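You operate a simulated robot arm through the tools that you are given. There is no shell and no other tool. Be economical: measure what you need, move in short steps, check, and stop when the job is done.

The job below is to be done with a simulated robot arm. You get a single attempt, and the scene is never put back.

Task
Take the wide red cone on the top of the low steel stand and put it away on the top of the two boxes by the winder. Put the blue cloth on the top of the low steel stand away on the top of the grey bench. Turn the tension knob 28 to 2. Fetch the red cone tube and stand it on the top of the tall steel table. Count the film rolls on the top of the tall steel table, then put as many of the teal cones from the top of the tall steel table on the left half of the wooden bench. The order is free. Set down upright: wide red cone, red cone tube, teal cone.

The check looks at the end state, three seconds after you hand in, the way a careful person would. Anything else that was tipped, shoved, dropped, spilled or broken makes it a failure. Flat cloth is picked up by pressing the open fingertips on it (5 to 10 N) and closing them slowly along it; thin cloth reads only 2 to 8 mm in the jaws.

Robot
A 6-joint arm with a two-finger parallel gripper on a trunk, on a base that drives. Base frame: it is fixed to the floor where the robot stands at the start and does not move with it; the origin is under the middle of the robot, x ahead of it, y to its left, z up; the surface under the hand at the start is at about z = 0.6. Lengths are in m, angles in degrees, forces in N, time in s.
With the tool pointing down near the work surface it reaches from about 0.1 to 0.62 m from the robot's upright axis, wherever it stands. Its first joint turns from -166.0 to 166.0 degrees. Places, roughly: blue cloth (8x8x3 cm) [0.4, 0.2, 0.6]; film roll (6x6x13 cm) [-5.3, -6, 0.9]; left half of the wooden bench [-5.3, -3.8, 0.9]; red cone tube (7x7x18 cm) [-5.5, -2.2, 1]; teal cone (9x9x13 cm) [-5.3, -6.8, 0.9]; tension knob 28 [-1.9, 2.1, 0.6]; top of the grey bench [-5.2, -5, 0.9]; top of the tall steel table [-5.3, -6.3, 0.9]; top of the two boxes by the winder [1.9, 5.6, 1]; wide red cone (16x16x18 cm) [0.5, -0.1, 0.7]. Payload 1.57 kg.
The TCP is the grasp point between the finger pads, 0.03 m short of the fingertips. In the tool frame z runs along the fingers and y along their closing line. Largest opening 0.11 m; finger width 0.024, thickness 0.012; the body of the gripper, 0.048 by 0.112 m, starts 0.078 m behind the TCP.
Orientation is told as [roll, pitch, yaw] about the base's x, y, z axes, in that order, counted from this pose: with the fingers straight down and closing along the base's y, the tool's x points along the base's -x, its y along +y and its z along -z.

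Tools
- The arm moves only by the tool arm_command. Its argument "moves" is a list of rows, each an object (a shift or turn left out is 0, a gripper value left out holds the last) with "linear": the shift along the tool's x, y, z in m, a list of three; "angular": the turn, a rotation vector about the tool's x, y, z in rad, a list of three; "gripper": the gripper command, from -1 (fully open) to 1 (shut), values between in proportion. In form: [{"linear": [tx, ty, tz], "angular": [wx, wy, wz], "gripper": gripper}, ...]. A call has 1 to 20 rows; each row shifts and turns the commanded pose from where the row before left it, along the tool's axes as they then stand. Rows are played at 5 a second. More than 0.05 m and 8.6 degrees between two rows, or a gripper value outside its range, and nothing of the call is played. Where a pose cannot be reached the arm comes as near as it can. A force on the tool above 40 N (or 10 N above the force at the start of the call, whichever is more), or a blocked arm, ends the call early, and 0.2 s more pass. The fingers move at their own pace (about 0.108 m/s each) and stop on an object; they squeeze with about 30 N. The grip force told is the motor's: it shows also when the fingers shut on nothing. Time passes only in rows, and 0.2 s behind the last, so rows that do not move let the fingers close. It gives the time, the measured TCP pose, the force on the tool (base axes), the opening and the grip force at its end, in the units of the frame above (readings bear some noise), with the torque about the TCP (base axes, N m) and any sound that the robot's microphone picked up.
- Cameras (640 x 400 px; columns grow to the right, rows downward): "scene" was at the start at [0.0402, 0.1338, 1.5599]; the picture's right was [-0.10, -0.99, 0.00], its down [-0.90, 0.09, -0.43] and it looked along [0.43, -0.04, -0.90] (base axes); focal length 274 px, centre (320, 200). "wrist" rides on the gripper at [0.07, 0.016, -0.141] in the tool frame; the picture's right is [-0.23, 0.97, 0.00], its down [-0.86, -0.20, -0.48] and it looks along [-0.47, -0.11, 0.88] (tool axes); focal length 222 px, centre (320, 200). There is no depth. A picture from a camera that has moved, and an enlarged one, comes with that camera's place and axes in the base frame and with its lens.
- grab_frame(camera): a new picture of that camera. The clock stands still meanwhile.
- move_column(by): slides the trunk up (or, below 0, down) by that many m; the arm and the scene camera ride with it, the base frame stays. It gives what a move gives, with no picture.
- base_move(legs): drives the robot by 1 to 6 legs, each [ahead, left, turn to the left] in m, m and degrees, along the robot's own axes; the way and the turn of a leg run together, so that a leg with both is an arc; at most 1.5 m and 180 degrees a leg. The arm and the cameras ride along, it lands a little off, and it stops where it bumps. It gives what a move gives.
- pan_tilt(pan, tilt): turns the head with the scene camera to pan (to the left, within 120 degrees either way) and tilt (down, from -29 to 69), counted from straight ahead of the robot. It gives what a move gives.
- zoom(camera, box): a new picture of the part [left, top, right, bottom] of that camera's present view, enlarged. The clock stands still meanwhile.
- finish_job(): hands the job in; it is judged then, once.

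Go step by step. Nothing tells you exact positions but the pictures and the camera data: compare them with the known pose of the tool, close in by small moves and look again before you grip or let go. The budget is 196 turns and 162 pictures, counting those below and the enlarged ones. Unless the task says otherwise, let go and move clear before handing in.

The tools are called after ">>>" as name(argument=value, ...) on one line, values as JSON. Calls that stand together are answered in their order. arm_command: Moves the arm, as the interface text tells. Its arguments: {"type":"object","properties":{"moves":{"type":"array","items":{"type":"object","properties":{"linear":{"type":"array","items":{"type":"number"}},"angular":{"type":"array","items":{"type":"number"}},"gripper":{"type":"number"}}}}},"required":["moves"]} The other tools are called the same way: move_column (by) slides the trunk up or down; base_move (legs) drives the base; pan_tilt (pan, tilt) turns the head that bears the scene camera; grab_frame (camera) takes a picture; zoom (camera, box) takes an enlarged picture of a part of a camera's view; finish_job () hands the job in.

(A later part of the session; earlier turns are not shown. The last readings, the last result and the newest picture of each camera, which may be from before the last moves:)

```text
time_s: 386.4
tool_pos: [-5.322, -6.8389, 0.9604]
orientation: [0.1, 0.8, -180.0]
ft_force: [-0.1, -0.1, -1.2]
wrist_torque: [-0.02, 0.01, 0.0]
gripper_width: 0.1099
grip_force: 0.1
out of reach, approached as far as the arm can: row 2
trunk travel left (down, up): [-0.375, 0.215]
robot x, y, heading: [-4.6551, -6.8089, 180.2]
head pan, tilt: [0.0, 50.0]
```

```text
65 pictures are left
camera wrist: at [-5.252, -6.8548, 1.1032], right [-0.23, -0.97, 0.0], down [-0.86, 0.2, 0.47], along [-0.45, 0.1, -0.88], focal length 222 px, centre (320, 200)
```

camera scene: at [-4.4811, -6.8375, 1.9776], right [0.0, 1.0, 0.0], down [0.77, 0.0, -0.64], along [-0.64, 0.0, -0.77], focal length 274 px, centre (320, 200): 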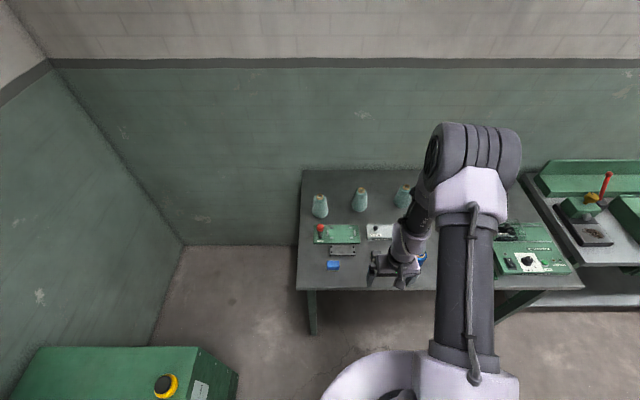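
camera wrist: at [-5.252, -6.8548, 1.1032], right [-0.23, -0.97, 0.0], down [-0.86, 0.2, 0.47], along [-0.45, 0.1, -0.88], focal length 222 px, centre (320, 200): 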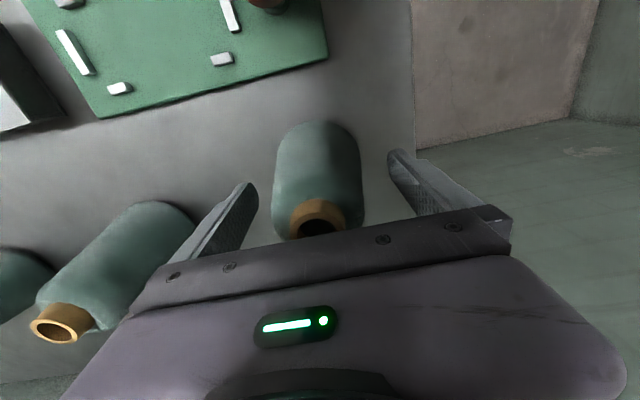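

Aligned. Gripping.

>>> arm_command(moves=[{"gripper": -0.4}, {"gripper": 0}, {"gripper": 0.5}, {"gripper": 1}, {}, {}, {"linear": [0, 0, -0.01]}, {"linear": [0, 0, -0.01]}, {}])

>>> grab_frame(camera="wrist")

```text
time_s: 388.4
tool_pos: [-5.3198, -6.8387, 0.9803]
orientation: [0.2, 0.8, -179.9]
ft_force: [-0.1, 0.2, -2.1]
wrist_torque: [-0.01, -0.01, 0.01]
gripper_width: 0.0712
grip_force: 30.1
trunk travel left (down, up): [-0.375, 0.215]
robot x, y, heading: [-4.6573, -6.8113, 179.7]
head pan, tilt: [0.0, 50.0]
```

```text
64 pictures are left
camera wrist: at [-5.2525, -6.8555, 1.1228], right [-0.23, -0.97, 0.0], down [-0.86, 0.2, 0.47], along [-0.45, 0.1, -0.88], focal length 222 px, centre (320, 200)
```

wrist: 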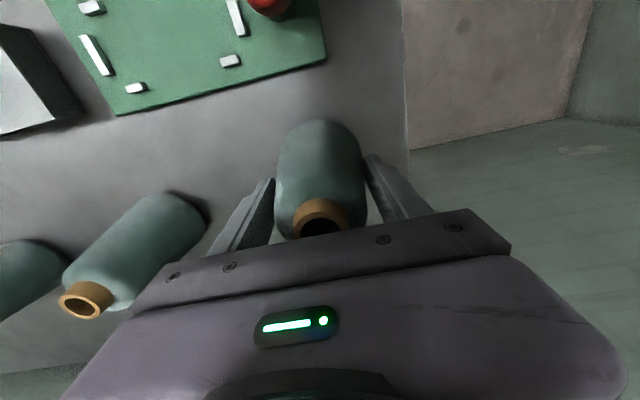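

Held. Raising and carrying it to the wooden bench.

>>> move_column(by=0.2)

>>> arm_command(moves=[{"linear": [0.04, -0.02, 0]}, {"linear": [0.04, -0.02, 0]}, {"linear": [0.04, -0.02, 0]}, {"linear": [0.04, -0.02, 0]}, {"linear": [0.04, -0.02, 0]}, {"linear": [0.02, 0, 0]}, {}])

>>> base_move(legs=[[-0.2, 0, 0], [0, -1.27, 0], [0, -1.26, 0]])

```text
time_s: 390.5
tool_pos: [-5.3199, -6.8397, 1.1807]
orientation: [0.2, 0.8, -179.8]
ft_force: [0.3, -0.4, -1.7]
wrist_torque: [0.02, -0.01, 0.01]
gripper_width: 0.071
grip_force: 30.3
trunk travel left (down, up): [-0.575, 0.015]
robot x, y, heading: [-4.6534, -6.8092, 179.9]
head pan, tilt: [0.0, 50.0]
```

```text
time_s: 392.1
tool_pos: [-5.0997, -6.7378, 1.1814]
orientation: [0.2, 0.8, -180.0]
ft_force: [0.4, 0.7, -1.9]
wrist_torque: [-0.01, 0.0, 0.0]
gripper_width: 0.071
grip_force: 30.4
trunk travel left (down, up): [-0.575, 0.015]
robot x, y, heading: [-4.6574, -6.8107, 179.8]
head pan, tilt: [0.0, 50.0]
```

```text
time_s: 405.7
tool_pos: [-4.8621, -4.1989, 1.1815]
orientation: [0.2, 0.9, 178.6]
ft_force: [-0.1, 0.1, -1.3]
wrist_torque: [-0.01, 0.02, -0.01]
gripper_width: 0.0709
grip_force: 30.5
trunk travel left (down, up): [-0.575, 0.015]
robot x, y, heading: [-4.42, -4.2821, 178.1]
head pan, tilt: [0.0, 50.0]
```

>>> base_move(legs=[[0.12, 0, 1.7]])

>>> move_column(by=-0.1)

>>> grab_frame(camera="wrist")

>>> grab_frame(camera="scene")

```text
time_s: 406.9
tool_pos: [-4.9821, -4.2104, 1.1815]
orientation: [0.1, 0.8, -179.7]
ft_force: [0.1, 0.9, -1.8]
wrist_torque: [0.03, 0.0, -0.02]
gripper_width: 0.071
grip_force: 29.8
trunk travel left (down, up): [-0.575, 0.015]
robot x, y, heading: [-4.5381, -4.2757, 180.0]
head pan, tilt: [0.0, 50.0]
```

```text
time_s: 408.2
tool_pos: [-4.9826, -4.2092, 1.0825]
orientation: [0.2, 0.8, -179.7]
ft_force: [-0.3, 0.4, -2.4]
wrist_torque: [-0.03, 0.01, 0.04]
gripper_width: 0.0707
grip_force: 29.6
trunk travel left (down, up): [-0.475, 0.115]
robot x, y, heading: [-4.5331, -4.2751, 180.0]
head pan, tilt: [0.0, 50.0]
```

```text
63 pictures are left
camera wrist: at [-4.9145, -4.2265, 1.2249], right [-0.22, -0.97, 0.0], down [-0.86, 0.2, 0.47], along [-0.45, 0.1, -0.88], focal length 222 px, centre (320, 200)
```

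wrist: 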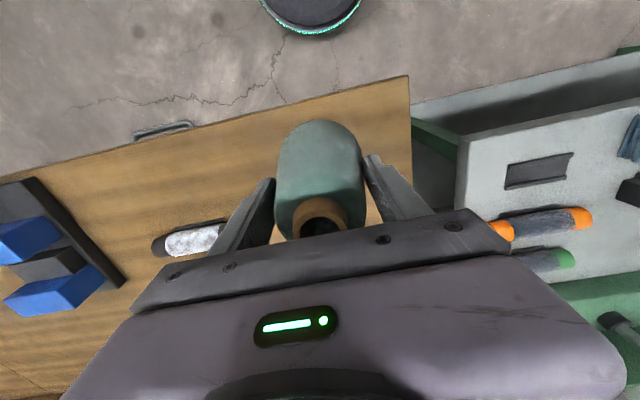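

```text
62 pictures are left
camera scene: at [-4.5953, -4.4175, 1.8777], right [0.0, 1.0, 0.0], down [0.77, 0.0, -0.64], along [-0.64, 0.0, -0.77], focal length 274 px, centre (320, 200)
```

scene: 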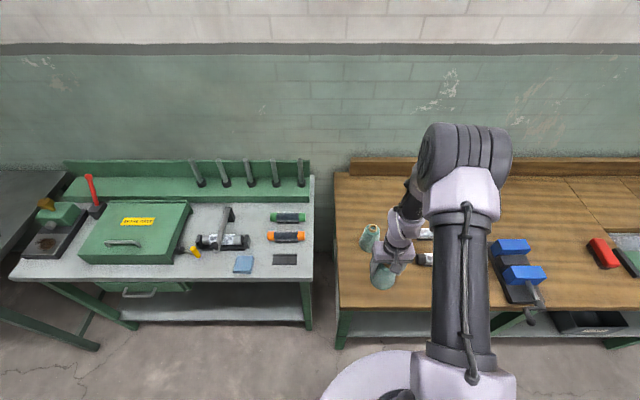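

>>> arm_command(moves=[{"linear": [-0.028, 0, 0]}, {"linear": [-0.027, 0, 0]}, {"linear": [0, 0, 0.04]}, {"linear": [0, 0, 0.04]}, {"linear": [0, 0, 0.03]}, {}])

```text
time_s: 409.6
tool_pos: [-5.0342, -4.2099, 0.9712]
orientation: [0.2, 0.8, -179.7]
ft_force: [0.1, 0.7, -1.5]
wrist_torque: [-0.03, 0.04, -0.02]
gripper_width: 0.071
grip_force: 29.6
trunk travel left (down, up): [-0.475, 0.115]
robot x, y, heading: [-4.5425, -4.2763, 179.9]
head pan, tilt: [0.0, 50.0]
```

>>> arm_command(moves=[{"linear": [0, 0, 0.003]}, {"linear": [0, 0, 0.003]}, {"linear": [0, 0, 0.002]}, {}])

```text
time_s: 410.6
tool_pos: [-5.0351, -4.2107, 0.9641]
orientation: [0.2, 0.8, -179.7]
ft_force: [-0.5, 0.7, -0.8]
wrist_torque: [0.01, -0.04, -0.01]
gripper_width: 0.0708
grip_force: 30.3
trunk travel left (down, up): [-0.475, 0.115]
robot x, y, heading: [-4.5376, -4.2801, 180.0]
head pan, tilt: [0.0, 50.0]
```

>>> arm_command(moves=[{"linear": [0, 0, 0.002]}, {"linear": [0, 0, 0.001]}, {}])

```text
time_s: 411.4
tool_pos: [-5.0353, -4.2103, 0.9618]
orientation: [0.1, 0.6, -179.7]
ft_force: [-0.6, 0.6, 27.4]
wrist_torque: [0.69, 0.02, 0.01]
gripper_width: 0.071
grip_force: 29.9
trunk travel left (down, up): [-0.475, 0.115]
robot x, y, heading: [-4.5383, -4.2784, 179.7]
head pan, tilt: [0.0, 50.0]
```

Contact. Easing and releasing.

>>> arm_command(moves=[{"linear": [0, 0, -0.002]}, {}, {"gripper": 0.1}, {"gripper": -0.5}, {"gripper": -1}, {}, {"linear": [0, 0, -0.02]}, {"linear": [0, 0, -0.04]}, {"linear": [0, 0, -0.04]}, {"linear": [0, 0, -0.04]}, {"linear": [0, 0, -0.04]}, {}])

>>> grab_frame(camera="wrist")

```text
time_s: 414.1
tool_pos: [-5.0382, -4.2096, 1.1421]
orientation: [0.2, 0.9, -179.8]
ft_force: [0.2, 0.2, -0.1]
wrist_torque: [-0.01, -0.01, 0.0]
gripper_width: 0.1099
grip_force: 0.2
trunk travel left (down, up): [-0.475, 0.115]
robot x, y, heading: [-4.5344, -4.2784, 180.0]
head pan, tilt: [0.0, 50.0]
```

```text
61 pictures are left
camera wrist: at [-4.9713, -4.2262, 1.2848], right [-0.22, -0.97, 0.0], down [-0.86, 0.2, 0.47], along [-0.45, 0.1, -0.89], focal length 222 px, centre (320, 200)
```

wrist: 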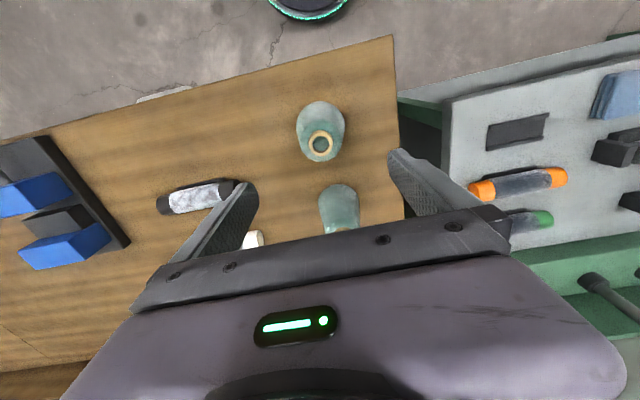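

Two teal cones placed upright. Back for the third, which needs a longer reach, so I'll tilt the tool.

>>> arm_command(moves=[{"linear": [0.04, 0, -0.03]}, {"linear": [0.04, 0, -0.03]}, {"linear": [0.04, 0, 0]}, {}])

>>> base_move(legs=[[-0.1, 0, 0], [0, 1.22, 0], [0, 1.22, 0], [0.2, 0, 0]])

>>> grab_frame(camera="scene")

```text
time_s: 415.1
tool_pos: [-4.9191, -4.2093, 1.2038]
orientation: [0.2, 0.7, -179.8]
ft_force: [-0.5, -0.1, 0.4]
wrist_torque: [0.0, -0.04, -0.01]
gripper_width: 0.1098
grip_force: 0.0
trunk travel left (down, up): [-0.475, 0.115]
robot x, y, heading: [-4.5401, -4.2767, 180.3]
head pan, tilt: [0.0, 50.0]
```

```text
time_s: 428.9
tool_pos: [-5.0257, -6.6337, 1.2046]
orientation: [0.2, 0.9, 179.3]
ft_force: [-1.1, -0.9, 0.3]
wrist_torque: [0.0, 0.01, 0.02]
gripper_width: 0.1101
grip_force: 0.0
trunk travel left (down, up): [-0.475, 0.115]
robot x, y, heading: [-4.6447, -6.7116, 179.4]
head pan, tilt: [0.0, 50.0]
```

```text
60 pictures are left
camera scene: at [-4.7064, -6.8479, 1.8776], right [0.02, 1.0, 0.0], down [0.77, -0.01, -0.64], along [-0.64, 0.01, -0.77], focal length 274 px, centre (320, 200)
```

scene: 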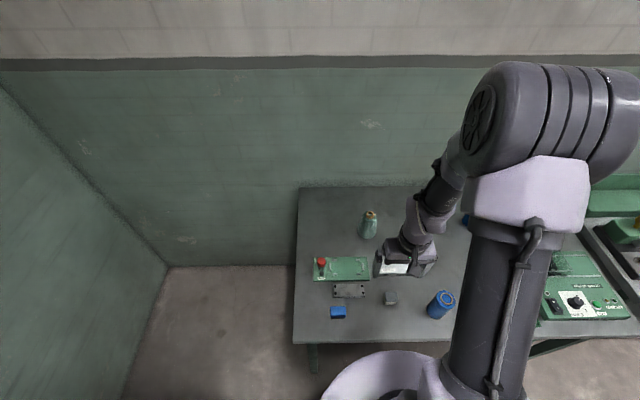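

>>> arm_command(moves=[{"linear": [-0.04, 0, 0], "angular": [0, -0.145, 0]}, {"linear": [-0.04, 0, 0.005], "angular": [0, -0.145, 0]}, {"linear": [-0.04, 0, 0.01], "angular": [0, -0.146, 0]}, {"linear": [-0.036, 0, 0.016]}, {"linear": [-0.036, 0, 0.016]}, {}])

```text
time_s: 430.3
tool_pos: [-5.2063, -6.6385, 1.1984]
orientation: [1.5, -20.0, 179.1]
ft_force: [0.6, 0.2, 0.0]
wrist_torque: [-0.01, 0.02, 0.03]
gripper_width: 0.1099
grip_force: 0.1
out of reach, approached as far as the arm can: row 3
trunk travel left (down, up): [-0.475, 0.115]
robot x, y, heading: [-4.6475, -6.7065, 179.0]
head pan, tilt: [0.0, 50.0]
```

>>> arm_command(moves=[{"linear": [-0.029, 0, 0.037]}, {"linear": [-0.029, 0, 0.037]}, {"linear": [-0.029, 0, 0.037]}, {"linear": [-0.02, 0, 0.02]}, {}])

>>> grab_frame(camera="wrist")

```text
time_s: 431.5
tool_pos: [-5.3527, -6.6398, 1.112]
orientation: [1.5, -20.1, 179.1]
ft_force: [0.7, 0.0, -0.1]
wrist_torque: [0.01, -0.02, 0.01]
gripper_width: 0.1099
grip_force: 0.1
trunk travel left (down, up): [-0.475, 0.115]
robot x, y, heading: [-4.6468, -6.7111, 179.1]
head pan, tilt: [0.0, 50.0]
```

```text
59 pictures are left
camera wrist: at [-5.2371, -6.6551, 1.221], right [-0.22, -0.97, 0.1], down [-0.64, 0.22, 0.74], along [-0.74, 0.1, -0.67], focal length 222 px, centre (320, 200)
```

wrist: 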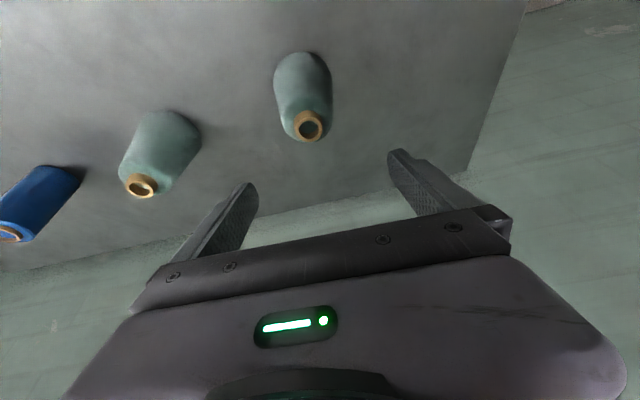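

>>> arm_command(moves=[{"linear": [-0.014, -0.005, 0.005]}, {"linear": [0.0137, 0, 0.0376]}, {"linear": [0.0137, 0, 0.0376]}, {"linear": [0.0137, 0, 0.0376]}, {}])

>>> grab_frame(camera="wrist")

```text
time_s: 432.7
tool_pos: [-5.3648, -6.6371, 0.9901]
orientation: [1.5, -20.2, 179.2]
ft_force: [-0.2, 0.1, -0.4]
wrist_torque: [0.0, 0.01, -0.03]
gripper_width: 0.11
grip_force: 0.0
trunk travel left (down, up): [-0.475, 0.115]
robot x, y, heading: [-4.6443, -6.7065, 179.0]
head pan, tilt: [0.0, 50.0]
```

```text
58 pictures are left
camera wrist: at [-5.2504, -6.6525, 1.1005], right [-0.22, -0.97, 0.1], down [-0.64, 0.22, 0.74], along [-0.74, 0.1, -0.67], focal length 222 px, centre (320, 200)
```

wrist: 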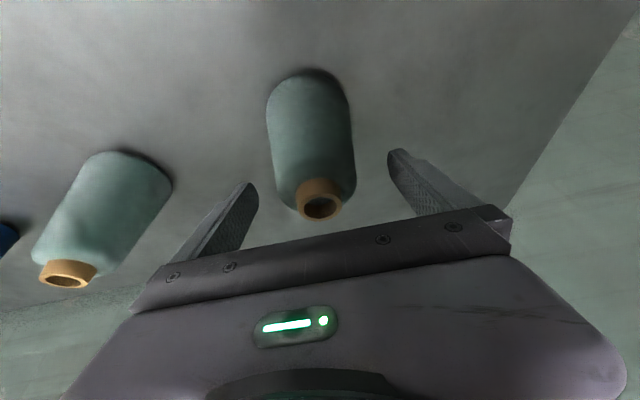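

>>> arm_command(moves=[{"linear": [0.002, -0.001, 0.017]}, {"linear": [0.0015, 0, 0.016]}, {}, {"gripper": -0.4}, {"gripper": 0}, {"gripper": 0.5}, {"gripper": 1}, {}, {}])

>>> grab_frame(camera="wrist")

```text
time_s: 434.7
tool_pos: [-5.3522, -6.6403, 0.9707]
orientation: [1.5, -20.1, 179.1]
ft_force: [-0.7, -0.3, 1.2]
wrist_torque: [-0.14, 0.03, 0.01]
gripper_width: 0.0687
grip_force: 30.5
out of reach, approached as far as the arm can: row 1, 2
trunk travel left (down, up): [-0.475, 0.115]
robot x, y, heading: [-4.6461, -6.71, 178.8]
head pan, tilt: [0.0, 50.0]
```

```text
57 pictures are left
camera wrist: at [-5.2385, -6.6539, 1.0796], right [-0.22, -0.97, 0.1], down [-0.64, 0.22, 0.74], along [-0.74, 0.1, -0.67], focal length 222 px, centre (320, 200)
```

wrist: 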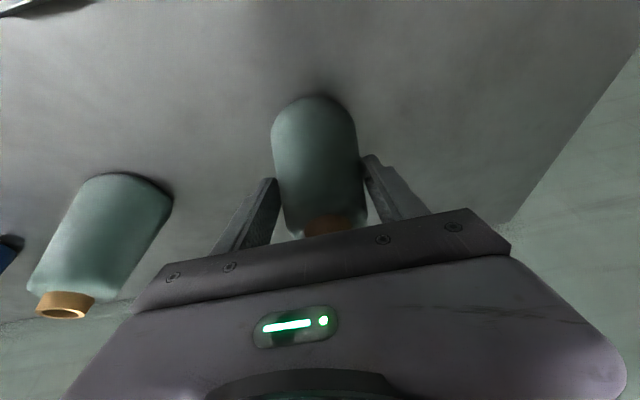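

The arm clipped at its reach and the grip is off-axis. I'll reopen, go up, and use the trunk to come down instead.

>>> arm_command(moves=[{"gripper": 0}, {"gripper": -1}, {}, {"linear": [-0.01, 0, -0.028]}, {"linear": [-0.014, 0, -0.038]}, {"linear": [-0.007, 0, -0.019]}, {}])

>>> grab_frame(camera="wrist")

```text
time_s: 436.3
tool_pos: [-5.3523, -6.6371, 1.0627]
orientation: [1.6, -20.2, 179.2]
ft_force: [-0.4, 0.0, 0.2]
wrist_torque: [0.0, 0.01, 0.03]
gripper_width: 0.1099
grip_force: 0.2
trunk travel left (down, up): [-0.475, 0.115]
robot x, y, heading: [-4.6458, -6.7047, 178.9]
head pan, tilt: [0.0, 50.0]
```

```text
56 pictures are left
camera wrist: at [-5.2385, -6.6511, 1.1713], right [-0.22, -0.97, 0.1], down [-0.64, 0.22, 0.74], along [-0.74, 0.1, -0.67], focal length 222 px, centre (320, 200)
```

wrist: 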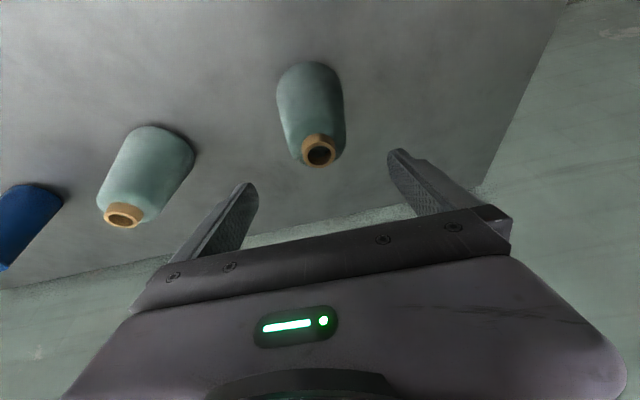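

>>> arm_command(moves=[{"linear": [-0.0188, 0.001, 0.0068]}, {}])

>>> move_column(by=-0.06)

>>> grab_frame(camera="wrist")

```text
time_s: 436.9
tool_pos: [-5.3717, -6.6362, 1.0611]
orientation: [1.5, -20.0, 179.2]
ft_force: [-0.1, 0.1, -0.4]
wrist_torque: [-0.01, 0.0, 0.01]
gripper_width: 0.1101
grip_force: 0.0
trunk travel left (down, up): [-0.475, 0.115]
robot x, y, heading: [-4.6466, -6.7081, 178.9]
head pan, tilt: [0.0, 50.0]
```

```text
time_s: 437.9
tool_pos: [-5.3715, -6.6369, 1.0014]
orientation: [1.5, -20.1, 179.2]
ft_force: [-0.3, -0.3, -0.4]
wrist_torque: [-0.02, -0.01, -0.03]
gripper_width: 0.11
grip_force: 0.1
trunk travel left (down, up): [-0.415, 0.175]
robot x, y, heading: [-4.647, -6.708, 179.0]
head pan, tilt: [0.0, 50.0]
```

```text
55 pictures are left
camera wrist: at [-5.2583, -6.6518, 1.1107], right [-0.22, -0.97, 0.1], down [-0.64, 0.22, 0.74], along [-0.74, 0.1, -0.67], focal length 222 px, centre (320, 200)
```

wrist: 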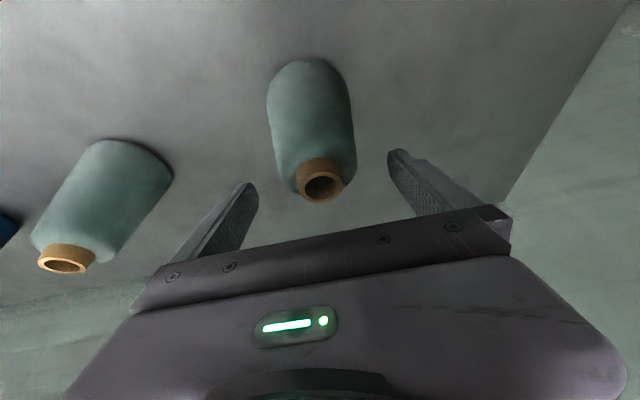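

>>> move_column(by=-0.04)

>>> arm_command(moves=[{"gripper": -0.4}, {"gripper": 0}, {"gripper": 0.5}, {"gripper": 1}, {}, {}])

>>> grab_frame(camera="wrist")

```text
time_s: 438.7
tool_pos: [-5.3727, -6.6371, 0.9607]
orientation: [1.6, -20.0, 179.1]
ft_force: [0.5, -0.9, -0.3]
wrist_torque: [0.02, 0.0, -0.01]
gripper_width: 0.11
grip_force: 0.1
trunk travel left (down, up): [-0.375, 0.215]
robot x, y, heading: [-4.6452, -6.7066, 179.0]
head pan, tilt: [0.0, 50.0]
```

```text
time_s: 440.1
tool_pos: [-5.3728, -6.6363, 0.9613]
orientation: [1.5, -20.2, 179.2]
ft_force: [-0.7, -1.8, 3.0]
wrist_torque: [0.05, 0.1, 0.02]
gripper_width: 0.0681
grip_force: 29.9
trunk travel left (down, up): [-0.375, 0.215]
robot x, y, heading: [-4.6436, -6.7085, 179.0]
head pan, tilt: [0.0, 50.0]
```

```text
54 pictures are left
camera wrist: at [-5.2585, -6.6519, 1.0706], right [-0.22, -0.97, 0.1], down [-0.64, 0.22, 0.74], along [-0.74, 0.1, -0.67], focal length 222 px, centre (320, 200)
```

wrist: 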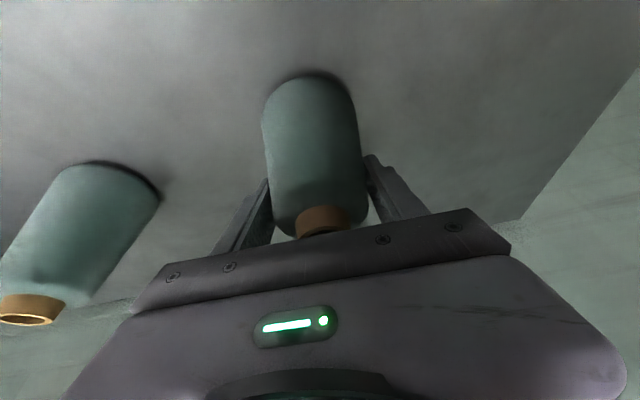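

>>> move_column(by=0.2)

>>> grab_frame(camera="wrist")

```text
time_s: 442.3
tool_pos: [-5.372, -6.636, 1.1621]
orientation: [1.5, -20.1, 179.2]
ft_force: [-0.1, -0.7, -1.2]
wrist_torque: [0.01, 0.01, -0.01]
gripper_width: 0.0682
grip_force: 30.4
trunk travel left (down, up): [-0.575, 0.015]
robot x, y, heading: [-4.6462, -6.7073, 179.2]
head pan, tilt: [0.0, 50.0]
```

```text
53 pictures are left
camera wrist: at [-5.2586, -6.6518, 1.2701], right [-0.22, -0.97, 0.1], down [-0.64, 0.22, 0.74], along [-0.74, 0.1, -0.67], focal length 222 px, centre (320, 200)
```

wrist: 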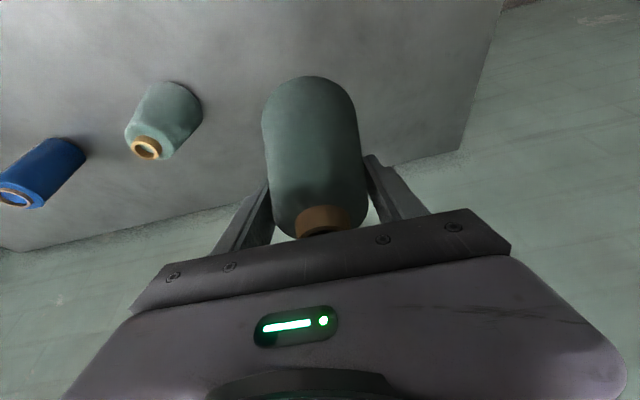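

Held upright. Driving to the wooden bench with the same tool tilt.

>>> base_move(legs=[[-0.42, 0, 0], [0, -1.29, 0.8], [0, -1.29, 0]])

>>> grab_frame(camera="scene")

```text
time_s: 457.1
tool_pos: [-4.9232, -4.0686, 1.1607]
orientation: [1.5, -20.2, 180.0]
ft_force: [-0.4, -0.2, -1.5]
wrist_torque: [-0.04, 0.02, 0.01]
gripper_width: 0.0669
grip_force: 30.7
trunk travel left (down, up): [-0.575, 0.015]
robot x, y, heading: [-4.1964, -4.1343, 180.3]
head pan, tilt: [0.0, 50.0]
```

```text
52 pictures are left
camera scene: at [-4.2536, -4.2711, 1.9776], right [0.0, 1.0, 0.0], down [0.77, 0.0, -0.64], along [-0.64, 0.0, -0.77], focal length 274 px, centre (320, 200)
```

scene: 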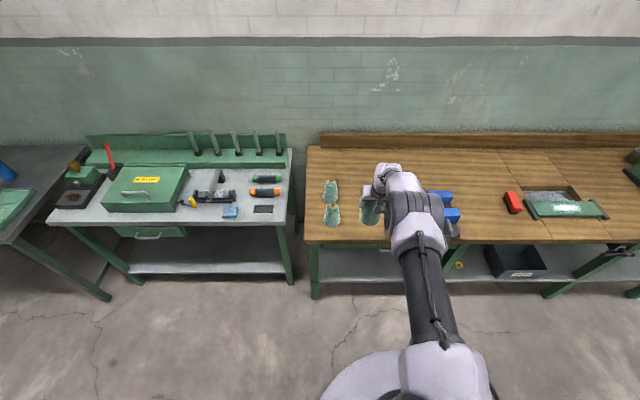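

>>> base_move(legs=[[0.1, -0.02, 0]])

>>> move_column(by=-0.14)

>>> grab_frame(camera="wrist")

>>> zoom(camera="scene", box=[280, 170, 460, 290])

```text
time_s: 458.2
tool_pos: [-5.0222, -4.0491, 1.1609]
orientation: [1.6, -20.2, -180.0]
ft_force: [0.3, -0.1, -1.8]
wrist_torque: [0.01, 0.05, 0.02]
gripper_width: 0.067
grip_force: 30.0
trunk travel left (down, up): [-0.575, 0.015]
robot x, y, heading: [-4.2919, -4.1119, 179.9]
head pan, tilt: [0.0, 50.0]
```

```text
time_s: 459.9
tool_pos: [-5.0222, -4.0497, 1.0213]
orientation: [1.5, -20.2, -180.0]
ft_force: [0.1, 0.0, -2.6]
wrist_torque: [0.01, 0.0, 0.0]
gripper_width: 0.0668
grip_force: 29.9
trunk travel left (down, up): [-0.435, 0.155]
robot x, y, heading: [-4.2927, -4.1082, 180.0]
head pan, tilt: [0.0, 50.0]
```

```text
51 pictures are left
camera wrist: at [-4.9082, -4.0629, 1.1306], right [-0.2, -0.97, 0.1], down [-0.64, 0.21, 0.74], along [-0.74, 0.09, -0.67], focal length 222 px, centre (320, 200)
```

wrist: 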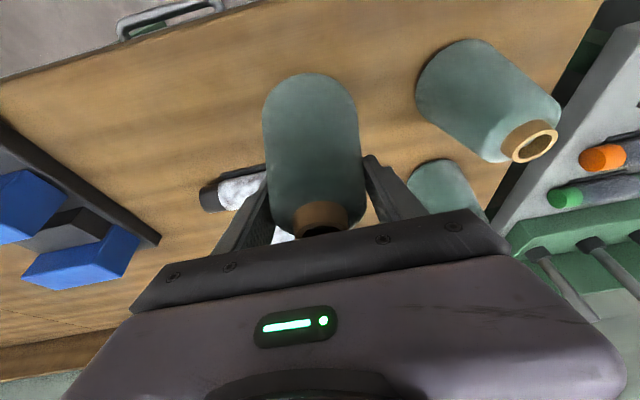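

```text
3.33 times, centred on (370, 230) of scene
camera zoom: at [-4.3528, -4.251, 1.8377], right [0.0, 1.0, 0.0], down [0.77, 0.0, -0.64], along [-0.64, 0.0, -0.77], focal length 914 px, centre (153, 100)
```

zoom: 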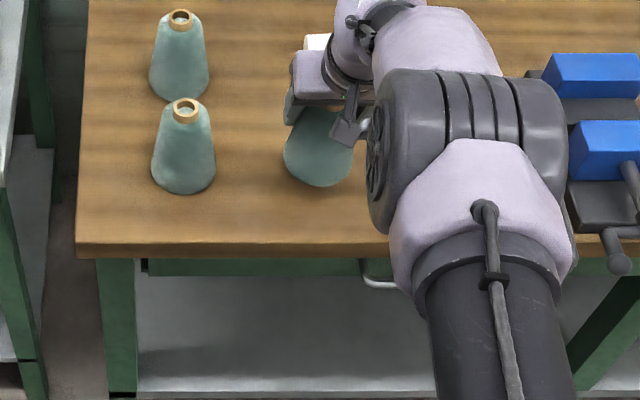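

>>> move_column(by=-0.047)

>>> arm_command(moves=[{"linear": [0.001, 0, 0.003]}, {"linear": [0.001, 0, 0.002]}, {}])

```text
time_s: 460.8
tool_pos: [-5.0225, -4.0492, 0.9745]
orientation: [1.5, -20.1, -180.0]
ft_force: [-0.3, -0.1, -1.8]
wrist_torque: [0.0, 0.04, -0.01]
gripper_width: 0.0664
grip_force: 30.1
trunk travel left (down, up): [-0.388, 0.202]
robot x, y, heading: [-4.2968, -4.1113, 179.7]
head pan, tilt: [0.0, 50.0]
```

```text
time_s: 461.6
tool_pos: [-5.022, -4.0496, 0.9693]
orientation: [1.5, -20.2, -180.1]
ft_force: [0.9, 0.2, -2.9]
wrist_torque: [-0.02, 0.02, 0.02]
gripper_width: 0.0667
grip_force: 30.2
trunk travel left (down, up): [-0.388, 0.202]
robot x, y, heading: [-4.2909, -4.1125, 179.8]
head pan, tilt: [0.0, 50.0]
```

>>> arm_command(moves=[{"linear": [0.001, 0, 0.002]}, {"linear": [0.0005, 0, 0.002]}, {}])

```text
time_s: 462.4
tool_pos: [-5.0231, -4.0503, 0.9645]
orientation: [1.5, -20.1, -179.9]
ft_force: [0.3, -0.2, -1.8]
wrist_torque: [0.01, 0.05, -0.04]
gripper_width: 0.0666
grip_force: 30.0
trunk travel left (down, up): [-0.388, 0.202]
robot x, y, heading: [-4.2963, -4.111, 180.2]
head pan, tilt: [0.0, 50.0]
```

>>> arm_command(moves=[{"linear": [0.0007, 0, 0.002]}, {"linear": [0.0007, 0, 0.002]}, {}])

```text
time_s: 463.2
tool_pos: [-5.0224, -4.0501, 0.9629]
orientation: [1.5, -20.4, -179.9]
ft_force: [-2.7, -0.4, 20.4]
wrist_torque: [0.43, -0.29, 0.0]
gripper_width: 0.0664
grip_force: 29.9
trunk travel left (down, up): [-0.388, 0.202]
robot x, y, heading: [-4.2948, -4.1132, 179.8]
head pan, tilt: [0.0, 50.0]
```

Contact. Releasing.

>>> arm_command(moves=[{"linear": [-0.0005, 0, -0.0015]}, {}, {"gripper": 0.1}, {"gripper": -0.5}, {"gripper": -1}, {}, {"linear": [-0.007, 0, -0.019]}, {"linear": [-0.0137, 0, -0.0376]}, {"linear": [-0.0137, 0, -0.0376]}, {"linear": [-0.0137, 0, -0.0376]}, {}])

>>> move_column(by=0.15)

>>> grab_frame(camera="wrist")

```text
time_s: 465.6
tool_pos: [-5.0213, -4.0456, 1.1031]
orientation: [1.6, -20.1, -180.0]
ft_force: [-0.6, -0.8, -1.2]
wrist_torque: [0.0, 0.01, 0.03]
gripper_width: 0.1102
grip_force: 0.0
trunk travel left (down, up): [-0.388, 0.202]
robot x, y, heading: [-4.292, -4.1116, 180.2]
head pan, tilt: [0.0, 50.0]
```

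```text
time_s: 467.4
tool_pos: [-5.0214, -4.0462, 1.2518]
orientation: [1.5, -20.1, -179.9]
ft_force: [0.3, -0.1, 1.0]
wrist_torque: [0.03, -0.02, -0.01]
gripper_width: 0.1097
grip_force: 0.0
trunk travel left (down, up): [-0.538, 0.052]
robot x, y, heading: [-4.2957, -4.1116, 179.5]
head pan, tilt: [0.0, 50.0]
```

```text
49 pictures are left
camera wrist: at [-4.908, -4.0591, 1.3614], right [-0.2, -0.97, 0.1], down [-0.64, 0.21, 0.74], along [-0.74, 0.09, -0.67], focal length 222 px, centre (320, 200)
```

wrist: 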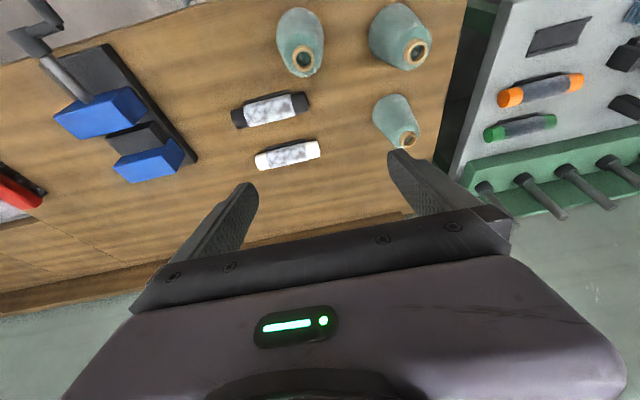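

All three teal cones stand on the left half. Next, the red cone tube near the bench's right end.

>>> arm_command(moves=[{"linear": [0.04, 0, 0], "angular": [0, 0.118, 0]}, {"linear": [0.045, 0, 0], "angular": [0, 0.118, 0]}, {"linear": [0.045, 0, 0], "angular": [-0.013, 0.118, 0]}, {"linear": [0.045, 0, 0]}, {"linear": [0.045, 0, 0]}, {"linear": [0.045, 0, 0]}, {}])

>>> base_move(legs=[[0, -1.3, 0], [0, -0.5, 0]])

>>> pan_tilt(pan=-5, tilt=40)

>>> grab_frame(camera="scene")

```text
time_s: 469.0
tool_pos: [-4.7611, -4.0432, 1.2235]
orientation: [2.2, 0.2, -179.5]
ft_force: [-0.2, 0.3, -0.8]
wrist_torque: [0.02, -0.04, -0.01]
gripper_width: 0.1099
grip_force: 0.1
trunk travel left (down, up): [-0.538, 0.052]
robot x, y, heading: [-4.2914, -4.1106, 179.9]
head pan, tilt: [0.0, 50.0]
```

```text
time_s: 478.0
tool_pos: [-4.7674, -2.2466, 1.2231]
orientation: [2.1, 0.2, -178.9]
ft_force: [0.2, -0.3, -1.1]
wrist_torque: [0.02, 0.01, 0.02]
gripper_width: 0.11
grip_force: 0.1
trunk travel left (down, up): [-0.538, 0.052]
robot x, y, heading: [-4.2995, -2.3101, -179.6]
head pan, tilt: [0.0, 50.0]
```

```text
time_s: 478.8
tool_pos: [-4.7673, -2.2467, 1.2241]
orientation: [2.1, 0.2, -179.0]
ft_force: [0.2, 0.2, -0.6]
wrist_torque: [0.02, 0.02, 0.03]
gripper_width: 0.11
grip_force: 0.1
trunk travel left (down, up): [-0.538, 0.052]
robot x, y, heading: [-4.3015, -2.3139, -179.6]
head pan, tilt: [-5.0, 40.0]
```

```text
48 pictures are left
camera scene: at [-4.3651, -2.4433, 1.9547], right [0.08, 1.0, 0.0], down [0.64, -0.05, -0.77], along [-0.76, 0.06, -0.64], focal length 274 px, centre (320, 200)
```

scene: 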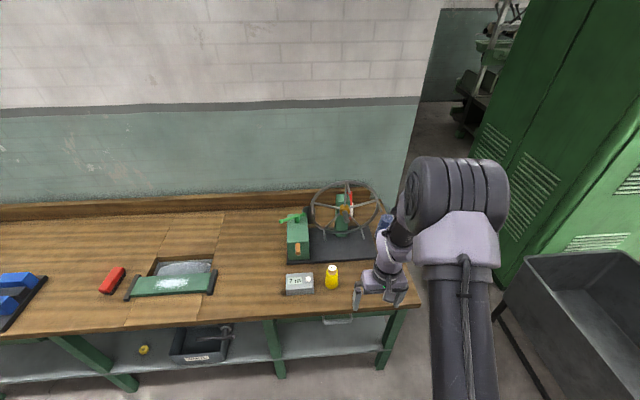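

>>> zoom(camera="scene", box=[265, 170, 425, 310])

```text
2.86 times, centred on (345, 240) of scene
camera zoom: at [-4.3651, -2.4433, 1.9547], right [0.08, 1.0, 0.0], down [0.64, -0.05, -0.77], along [-0.76, 0.06, -0.64], focal length 783 px, centre (249, 86)
```

zoom: 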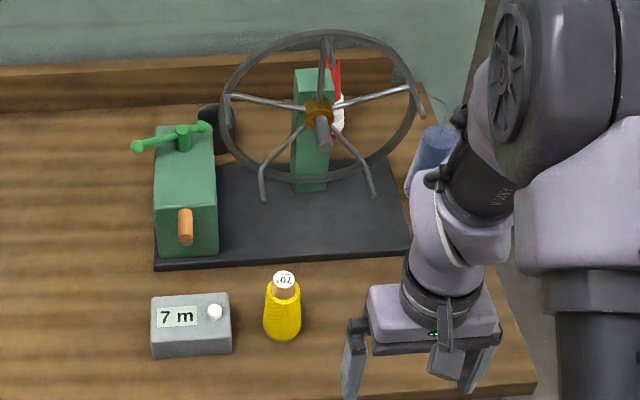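

The red tube is behind the reel near the wall, out of reach from the front. I'll check access from the right end of the bench.

>>> base_move(legs=[[-0.3, -0.35, 0]])

>>> pan_tilt(pan=-12, tilt=38)

>>> grab_frame(camera="scene")

>>> pan_tilt(pan=-60, tilt=30)

>>> grab_frame(camera="scene")

```text
time_s: 481.5
tool_pos: [-4.4715, -1.8966, 1.2237]
orientation: [2.1, 0.2, -178.9]
ft_force: [0.2, -0.2, 0.7]
wrist_torque: [0.02, 0.02, 0.0]
gripper_width: 0.1098
grip_force: 0.1
trunk travel left (down, up): [-0.538, 0.052]
robot x, y, heading: [-4.008, -1.961, -179.8]
head pan, tilt: [-5.0, 40.0]
```

```text
time_s: 482.2
tool_pos: [-4.4713, -1.8956, 1.2249]
orientation: [2.2, 0.2, -178.8]
ft_force: [0.3, 0.0, -0.3]
wrist_torque: [-0.02, -0.01, 0.0]
gripper_width: 0.1099
grip_force: 0.1
trunk travel left (down, up): [-0.538, 0.052]
robot x, y, heading: [-4.003, -1.9601, -179.5]
head pan, tilt: [-12.0, 38.0]
```

```text
46 pictures are left
camera scene: at [-4.0681, -2.0817, 1.9578], right [0.2, 0.98, 0.0], down [0.6, -0.12, -0.79], along [-0.77, 0.16, -0.62], focal length 274 px, centre (320, 200)
```

scene: 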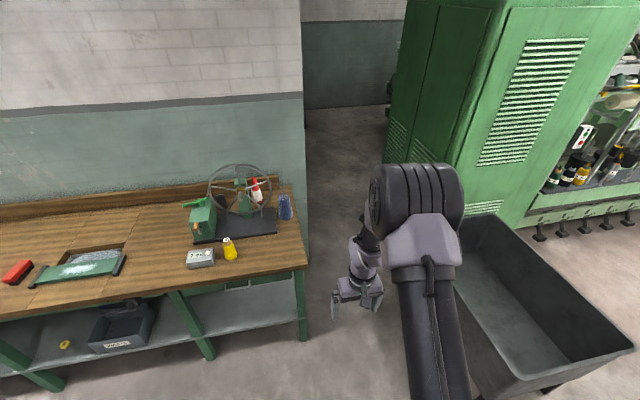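

```text
time_s: 483.4
tool_pos: [-4.4706, -1.8961, 1.2241]
orientation: [2.1, 0.1, -178.9]
ft_force: [0.0, -0.6, 0.7]
wrist_torque: [-0.01, 0.03, -0.02]
gripper_width: 0.11
grip_force: 0.1
trunk travel left (down, up): [-0.538, 0.052]
robot x, y, heading: [-4.0055, -1.9592, -179.5]
head pan, tilt: [-60.0, 30.0]
```

```text
45 pictures are left
camera scene: at [-4.0296, -2.0213, 1.9701], right [0.86, 0.51, 0.0], down [0.25, -0.43, -0.87], along [-0.44, 0.75, -0.5], focal length 274 px, centre (320, 200)
```

scene: 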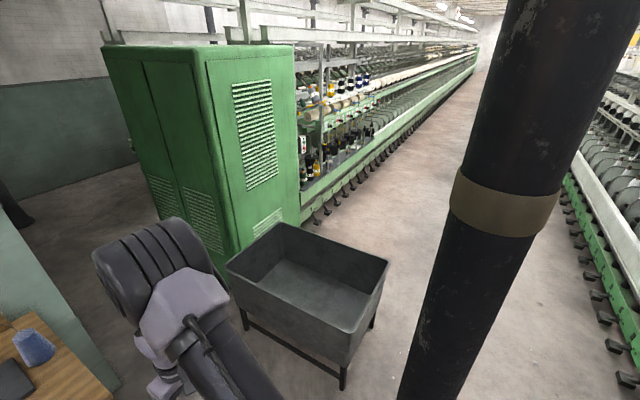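

>>> pan_tilt(pan=8, tilt=30)

>>> zoom(camera="scene", box=[280, 130, 420, 240])

```text
time_s: 484.8
tool_pos: [-4.471, -1.8962, 1.2234]
orientation: [2.1, 0.2, -178.8]
ft_force: [-0.6, 0.7, 0.1]
wrist_torque: [-0.03, 0.0, 0.02]
gripper_width: 0.11
grip_force: 0.1
trunk travel left (down, up): [-0.538, 0.052]
robot x, y, heading: [-4.0038, -1.9595, -179.7]
head pan, tilt: [8.0, 30.0]
```

```text
3.64 times, centred on (350, 185) of scene
camera zoom: at [-4.0732, -2.1125, 1.9701], right [-0.15, 0.99, 0.0], down [0.49, 0.07, -0.87], along [-0.86, -0.13, -0.5], focal length 997 px, centre (211, 254)
```

zoom: 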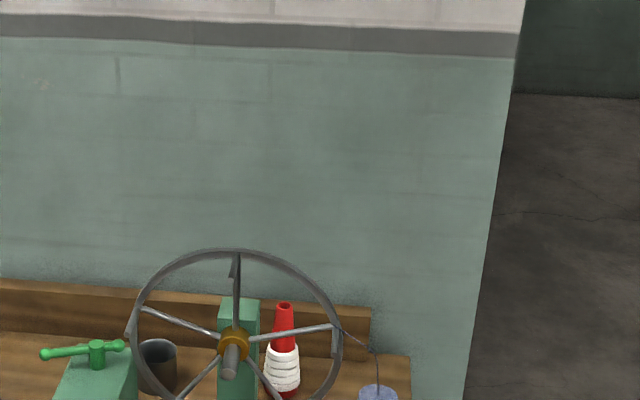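

The tube (red, white yarn wound on it) stands at about (-5.51, -2.20) behind the reel. I'll enter the gap at the bench's right end, facing south, arm retracted and high.

>>> arm_command(moves=[{"linear": [0.04, 0, -0.02], "angular": [0.037, 0, 0.017]}, {"linear": [0.04, 0, -0.02]}, {"linear": [0.035, 0, 0]}, {}])

>>> base_move(legs=[[0, -0.38, 0], [0, 0, 89.8], [0, -0.7, 0], [0, -0.55, 0]])

>>> pan_tilt(pan=-5, tilt=50)

>>> grab_frame(camera="scene")

>>> grab_frame(camera="wrist")

```text
time_s: 485.8
tool_pos: [-4.3545, -1.8953, 1.2642]
orientation: [0.1, 0.2, -179.8]
ft_force: [-0.2, 0.6, -0.3]
wrist_torque: [0.01, 0.01, -0.05]
gripper_width: 0.1098
grip_force: 0.1
trunk travel left (down, up): [-0.538, 0.052]
robot x, y, heading: [-4.0018, -1.9605, -179.7]
head pan, tilt: [8.0, 30.0]
```

```text
time_s: 487.4
tool_pos: [-4.3566, -1.7484, 1.2641]
orientation: [-0.2, 0.2, -179.9]
ft_force: [-0.2, -1.0, 1.0]
wrist_torque: [0.06, 0.02, 0.01]
gripper_width: 0.1099
grip_force: 0.0
trunk travel left (down, up): [-0.538, 0.052]
robot x, y, heading: [-4.0044, -1.8065, -179.7]
head pan, tilt: [8.0, 30.0]
stopped in leg 1: the robot was blocked; the commanded pose is now the measured one
```

```text
time_s: 488.2
tool_pos: [-4.3561, -1.7412, 1.2644]
orientation: [0.2, 0.2, -180.0]
ft_force: [0.0, 0.4, -0.8]
wrist_torque: [-0.02, -0.01, 0.02]
gripper_width: 0.1099
grip_force: 0.0
trunk travel left (down, up): [-0.538, 0.052]
robot x, y, heading: [-4.0047, -1.8042, -179.7]
head pan, tilt: [-5.0, 50.0]
```

```text
43 pictures are left
camera scene: at [-4.0622, -1.9407, 1.9408], right [0.08, 1.0, 0.0], down [0.76, -0.06, -0.64], along [-0.64, 0.05, -0.77], focal length 274 px, centre (320, 200)
```

scene: 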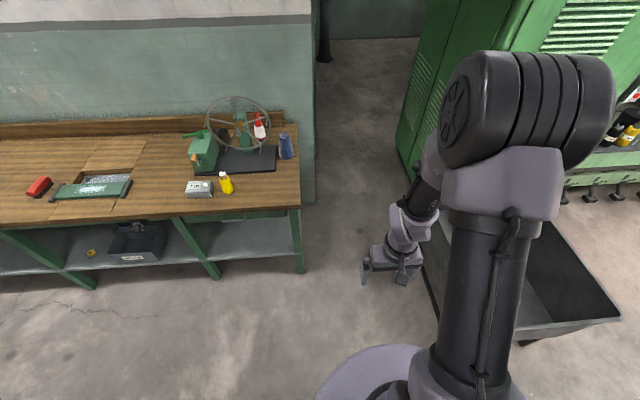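

```text
42 pictures are left
camera wrist: at [-4.2875, -1.7586, 1.4053], right [-0.23, -0.97, 0.0], down [-0.86, 0.2, 0.48], along [-0.46, 0.11, -0.88], focal length 222 px, centre (320, 200)
```

wrist: 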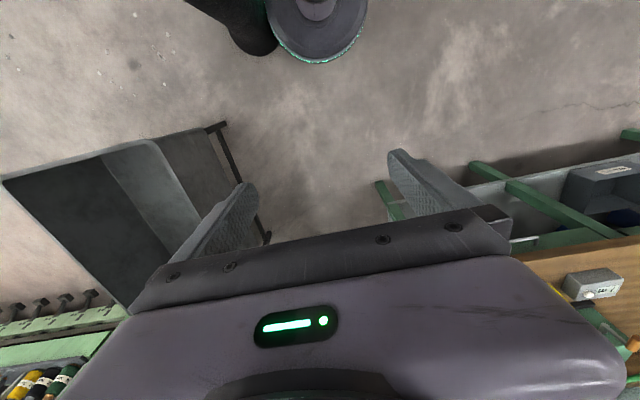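

A fixed pillar blocked the strafe (no harm). I'll turn south here, move west past it, then slip into the gap.

>>> base_move(legs=[[0, 0.04, 0], [0, 0, 89.7], [0, -0.5, 0], [-0.24, -0.2, 0], [0, -0.5, 0]])

>>> grab_frame(camera="wrist")

>>> pan_tilt(pan=-20, tilt=50)

>>> grab_frame(camera="scene")

```text
time_s: 499.7
tool_pos: [-5.2748, -1.9553, 1.2635]
orientation: [0.1, 0.2, -90.5]
ft_force: [1.2, 0.7, -0.4]
wrist_torque: [0.02, -0.02, 0.04]
gripper_width: 0.1101
grip_force: 0.0
trunk travel left (down, up): [-0.538, 0.052]
robot x, y, heading: [-5.2009, -1.6042, -90.1]
head pan, tilt: [-5.0, 50.0]
```

```text
41 pictures are left
camera wrist: at [-5.2558, -1.8868, 1.4053], right [0.97, -0.24, 0.0], down [-0.21, -0.85, 0.48], along [-0.11, -0.46, -0.88], focal length 222 px, centre (320, 200)
```

wrist: 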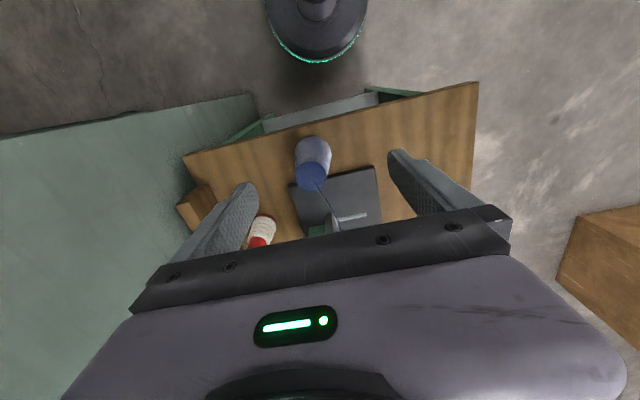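

```text
time_s: 500.5
tool_pos: [-5.2724, -1.9547, 1.264]
orientation: [0.0, 0.1, -90.7]
ft_force: [1.0, 0.2, 0.5]
wrist_torque: [-0.02, -0.02, -0.03]
gripper_width: 0.1097
grip_force: 0.1
trunk travel left (down, up): [-0.538, 0.052]
robot x, y, heading: [-5.2022, -1.6017, -90.2]
head pan, tilt: [-20.0, 50.0]
```

```text
40 pictures are left
camera scene: at [-5.0896, -1.6573, 1.9406], right [-0.94, 0.35, 0.0], down [0.27, 0.72, -0.64], along [-0.22, -0.6, -0.77], focal length 274 px, centre (320, 200)
```

scene: 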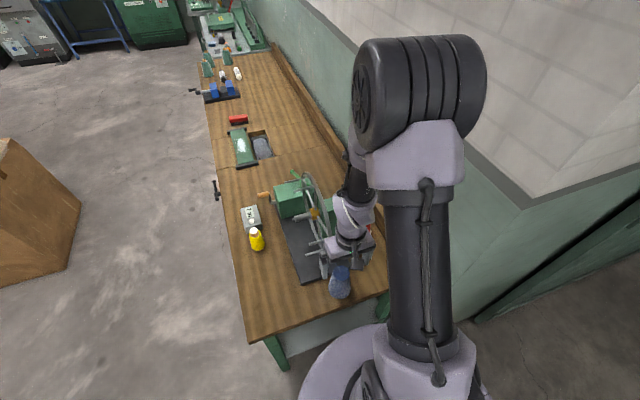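

>>> base_move(legs=[[0, -0.2, 0]])

>>> grab_frame(camera="wrist")

>>> pan_tilt(pan=-5, tilt=50)

>>> zoom(camera="scene", box=[200, 120, 440, 320])

```text
time_s: 502.1
tool_pos: [-5.4695, -1.9538, 1.2633]
orientation: [0.1, 0.2, -90.5]
ft_force: [0.0, 0.2, 0.4]
wrist_torque: [0.03, 0.0, 0.01]
gripper_width: 0.1101
grip_force: 0.0
trunk travel left (down, up): [-0.538, 0.052]
robot x, y, heading: [-5.3987, -1.5987, -89.9]
head pan, tilt: [-20.0, 50.0]
```

```text
39 pictures are left
camera wrist: at [-5.4524, -1.8859, 1.4053], right [0.97, -0.24, 0.0], down [-0.21, -0.85, 0.48], along [-0.11, -0.46, -0.88], focal length 222 px, centre (320, 200)
```

wrist: 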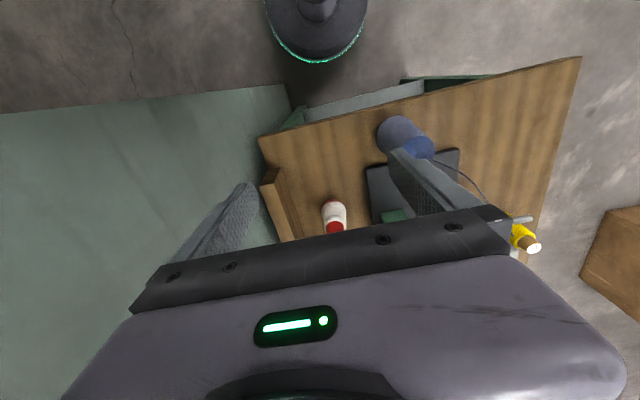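

```text
time_s: 502.8
tool_pos: [-5.4694, -1.9535, 1.2635]
orientation: [0.0, 0.2, -90.5]
ft_force: [0.4, 0.1, -0.6]
wrist_torque: [-0.03, 0.02, 0.02]
gripper_width: 0.1101
grip_force: 0.0
trunk travel left (down, up): [-0.538, 0.052]
robot x, y, heading: [-5.4012, -1.608, -90.3]
head pan, tilt: [-5.0, 50.0]
```

```text
2.00 times, centred on (320, 220) of scene
camera zoom: at [-5.2669, -1.6605, 1.9406], right [-1.0, 0.09, 0.0], down [0.07, 0.76, -0.64], along [-0.06, -0.64, -0.77], focal length 548 px, centre (320, 160)
```

zoom: 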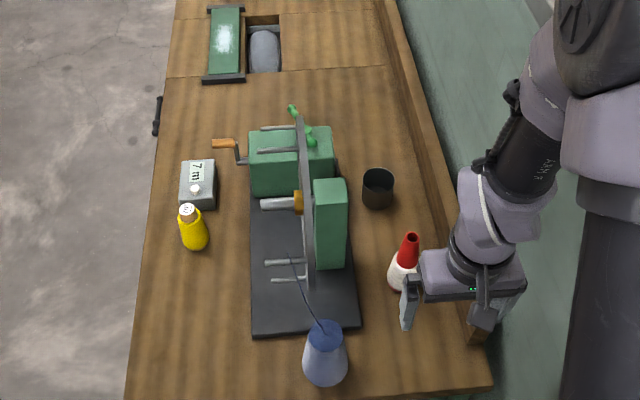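

Clear view: the tube stands at about (-5.494, -2.20), with free space around it for the fingers. I'll extend above it at height.

>>> base_move(legs=[[0.04, 0, 0]])

>>> arm_command(moves=[{"linear": [-0.04, -0.005, 0]}, {"linear": [-0.045, -0.005, 0]}, {"linear": [-0.045, -0.005, 0]}, {"linear": [-0.045, -0.007, 0]}, {"linear": [-0.03, 0, 0]}, {}])

>>> grab_frame(camera="wrist")

>>> zoom(camera="scene", box=[240, 120, 440, 280])

```text
time_s: 503.7
tool_pos: [-5.469, -1.9922, 1.2637]
orientation: [0.1, 0.2, -90.5]
ft_force: [0.6, 0.7, 0.1]
wrist_torque: [0.02, 0.01, 0.01]
gripper_width: 0.1101
grip_force: 0.1
trunk travel left (down, up): [-0.538, 0.052]
robot x, y, heading: [-5.4019, -1.6466, -90.2]
head pan, tilt: [-5.0, 50.0]
```

```text
time_s: 505.1
tool_pos: [-5.493, -2.1985, 1.2637]
orientation: [0.1, 0.2, -90.5]
ft_force: [-0.5, 0.0, 0.1]
wrist_torque: [-0.01, 0.0, 0.02]
gripper_width: 0.11
grip_force: 0.1
trunk travel left (down, up): [-0.538, 0.052]
robot x, y, heading: [-5.4017, -1.6416, -90.0]
head pan, tilt: [-5.0, 50.0]
```

```text
37 pictures are left
camera wrist: at [-5.476, -2.13, 1.4051], right [0.97, -0.23, 0.0], down [-0.21, -0.85, 0.48], along [-0.11, -0.46, -0.88], focal length 222 px, centre (320, 200)
```

wrist: 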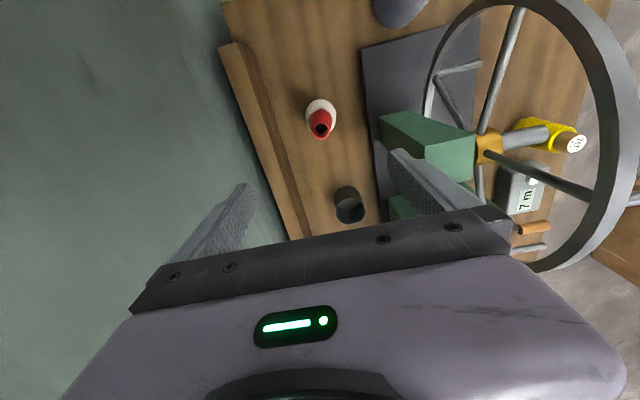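

```text
2.50 times, centred on (340, 200) of scene
camera zoom: at [-5.2675, -1.6989, 1.9407], right [-1.0, 0.09, 0.0], down [0.07, 0.76, -0.64], along [-0.06, -0.64, -0.77], focal length 685 px, centre (270, 200)
```

zoom: 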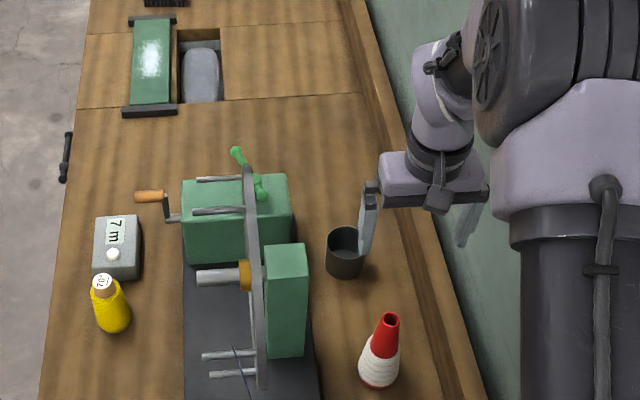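

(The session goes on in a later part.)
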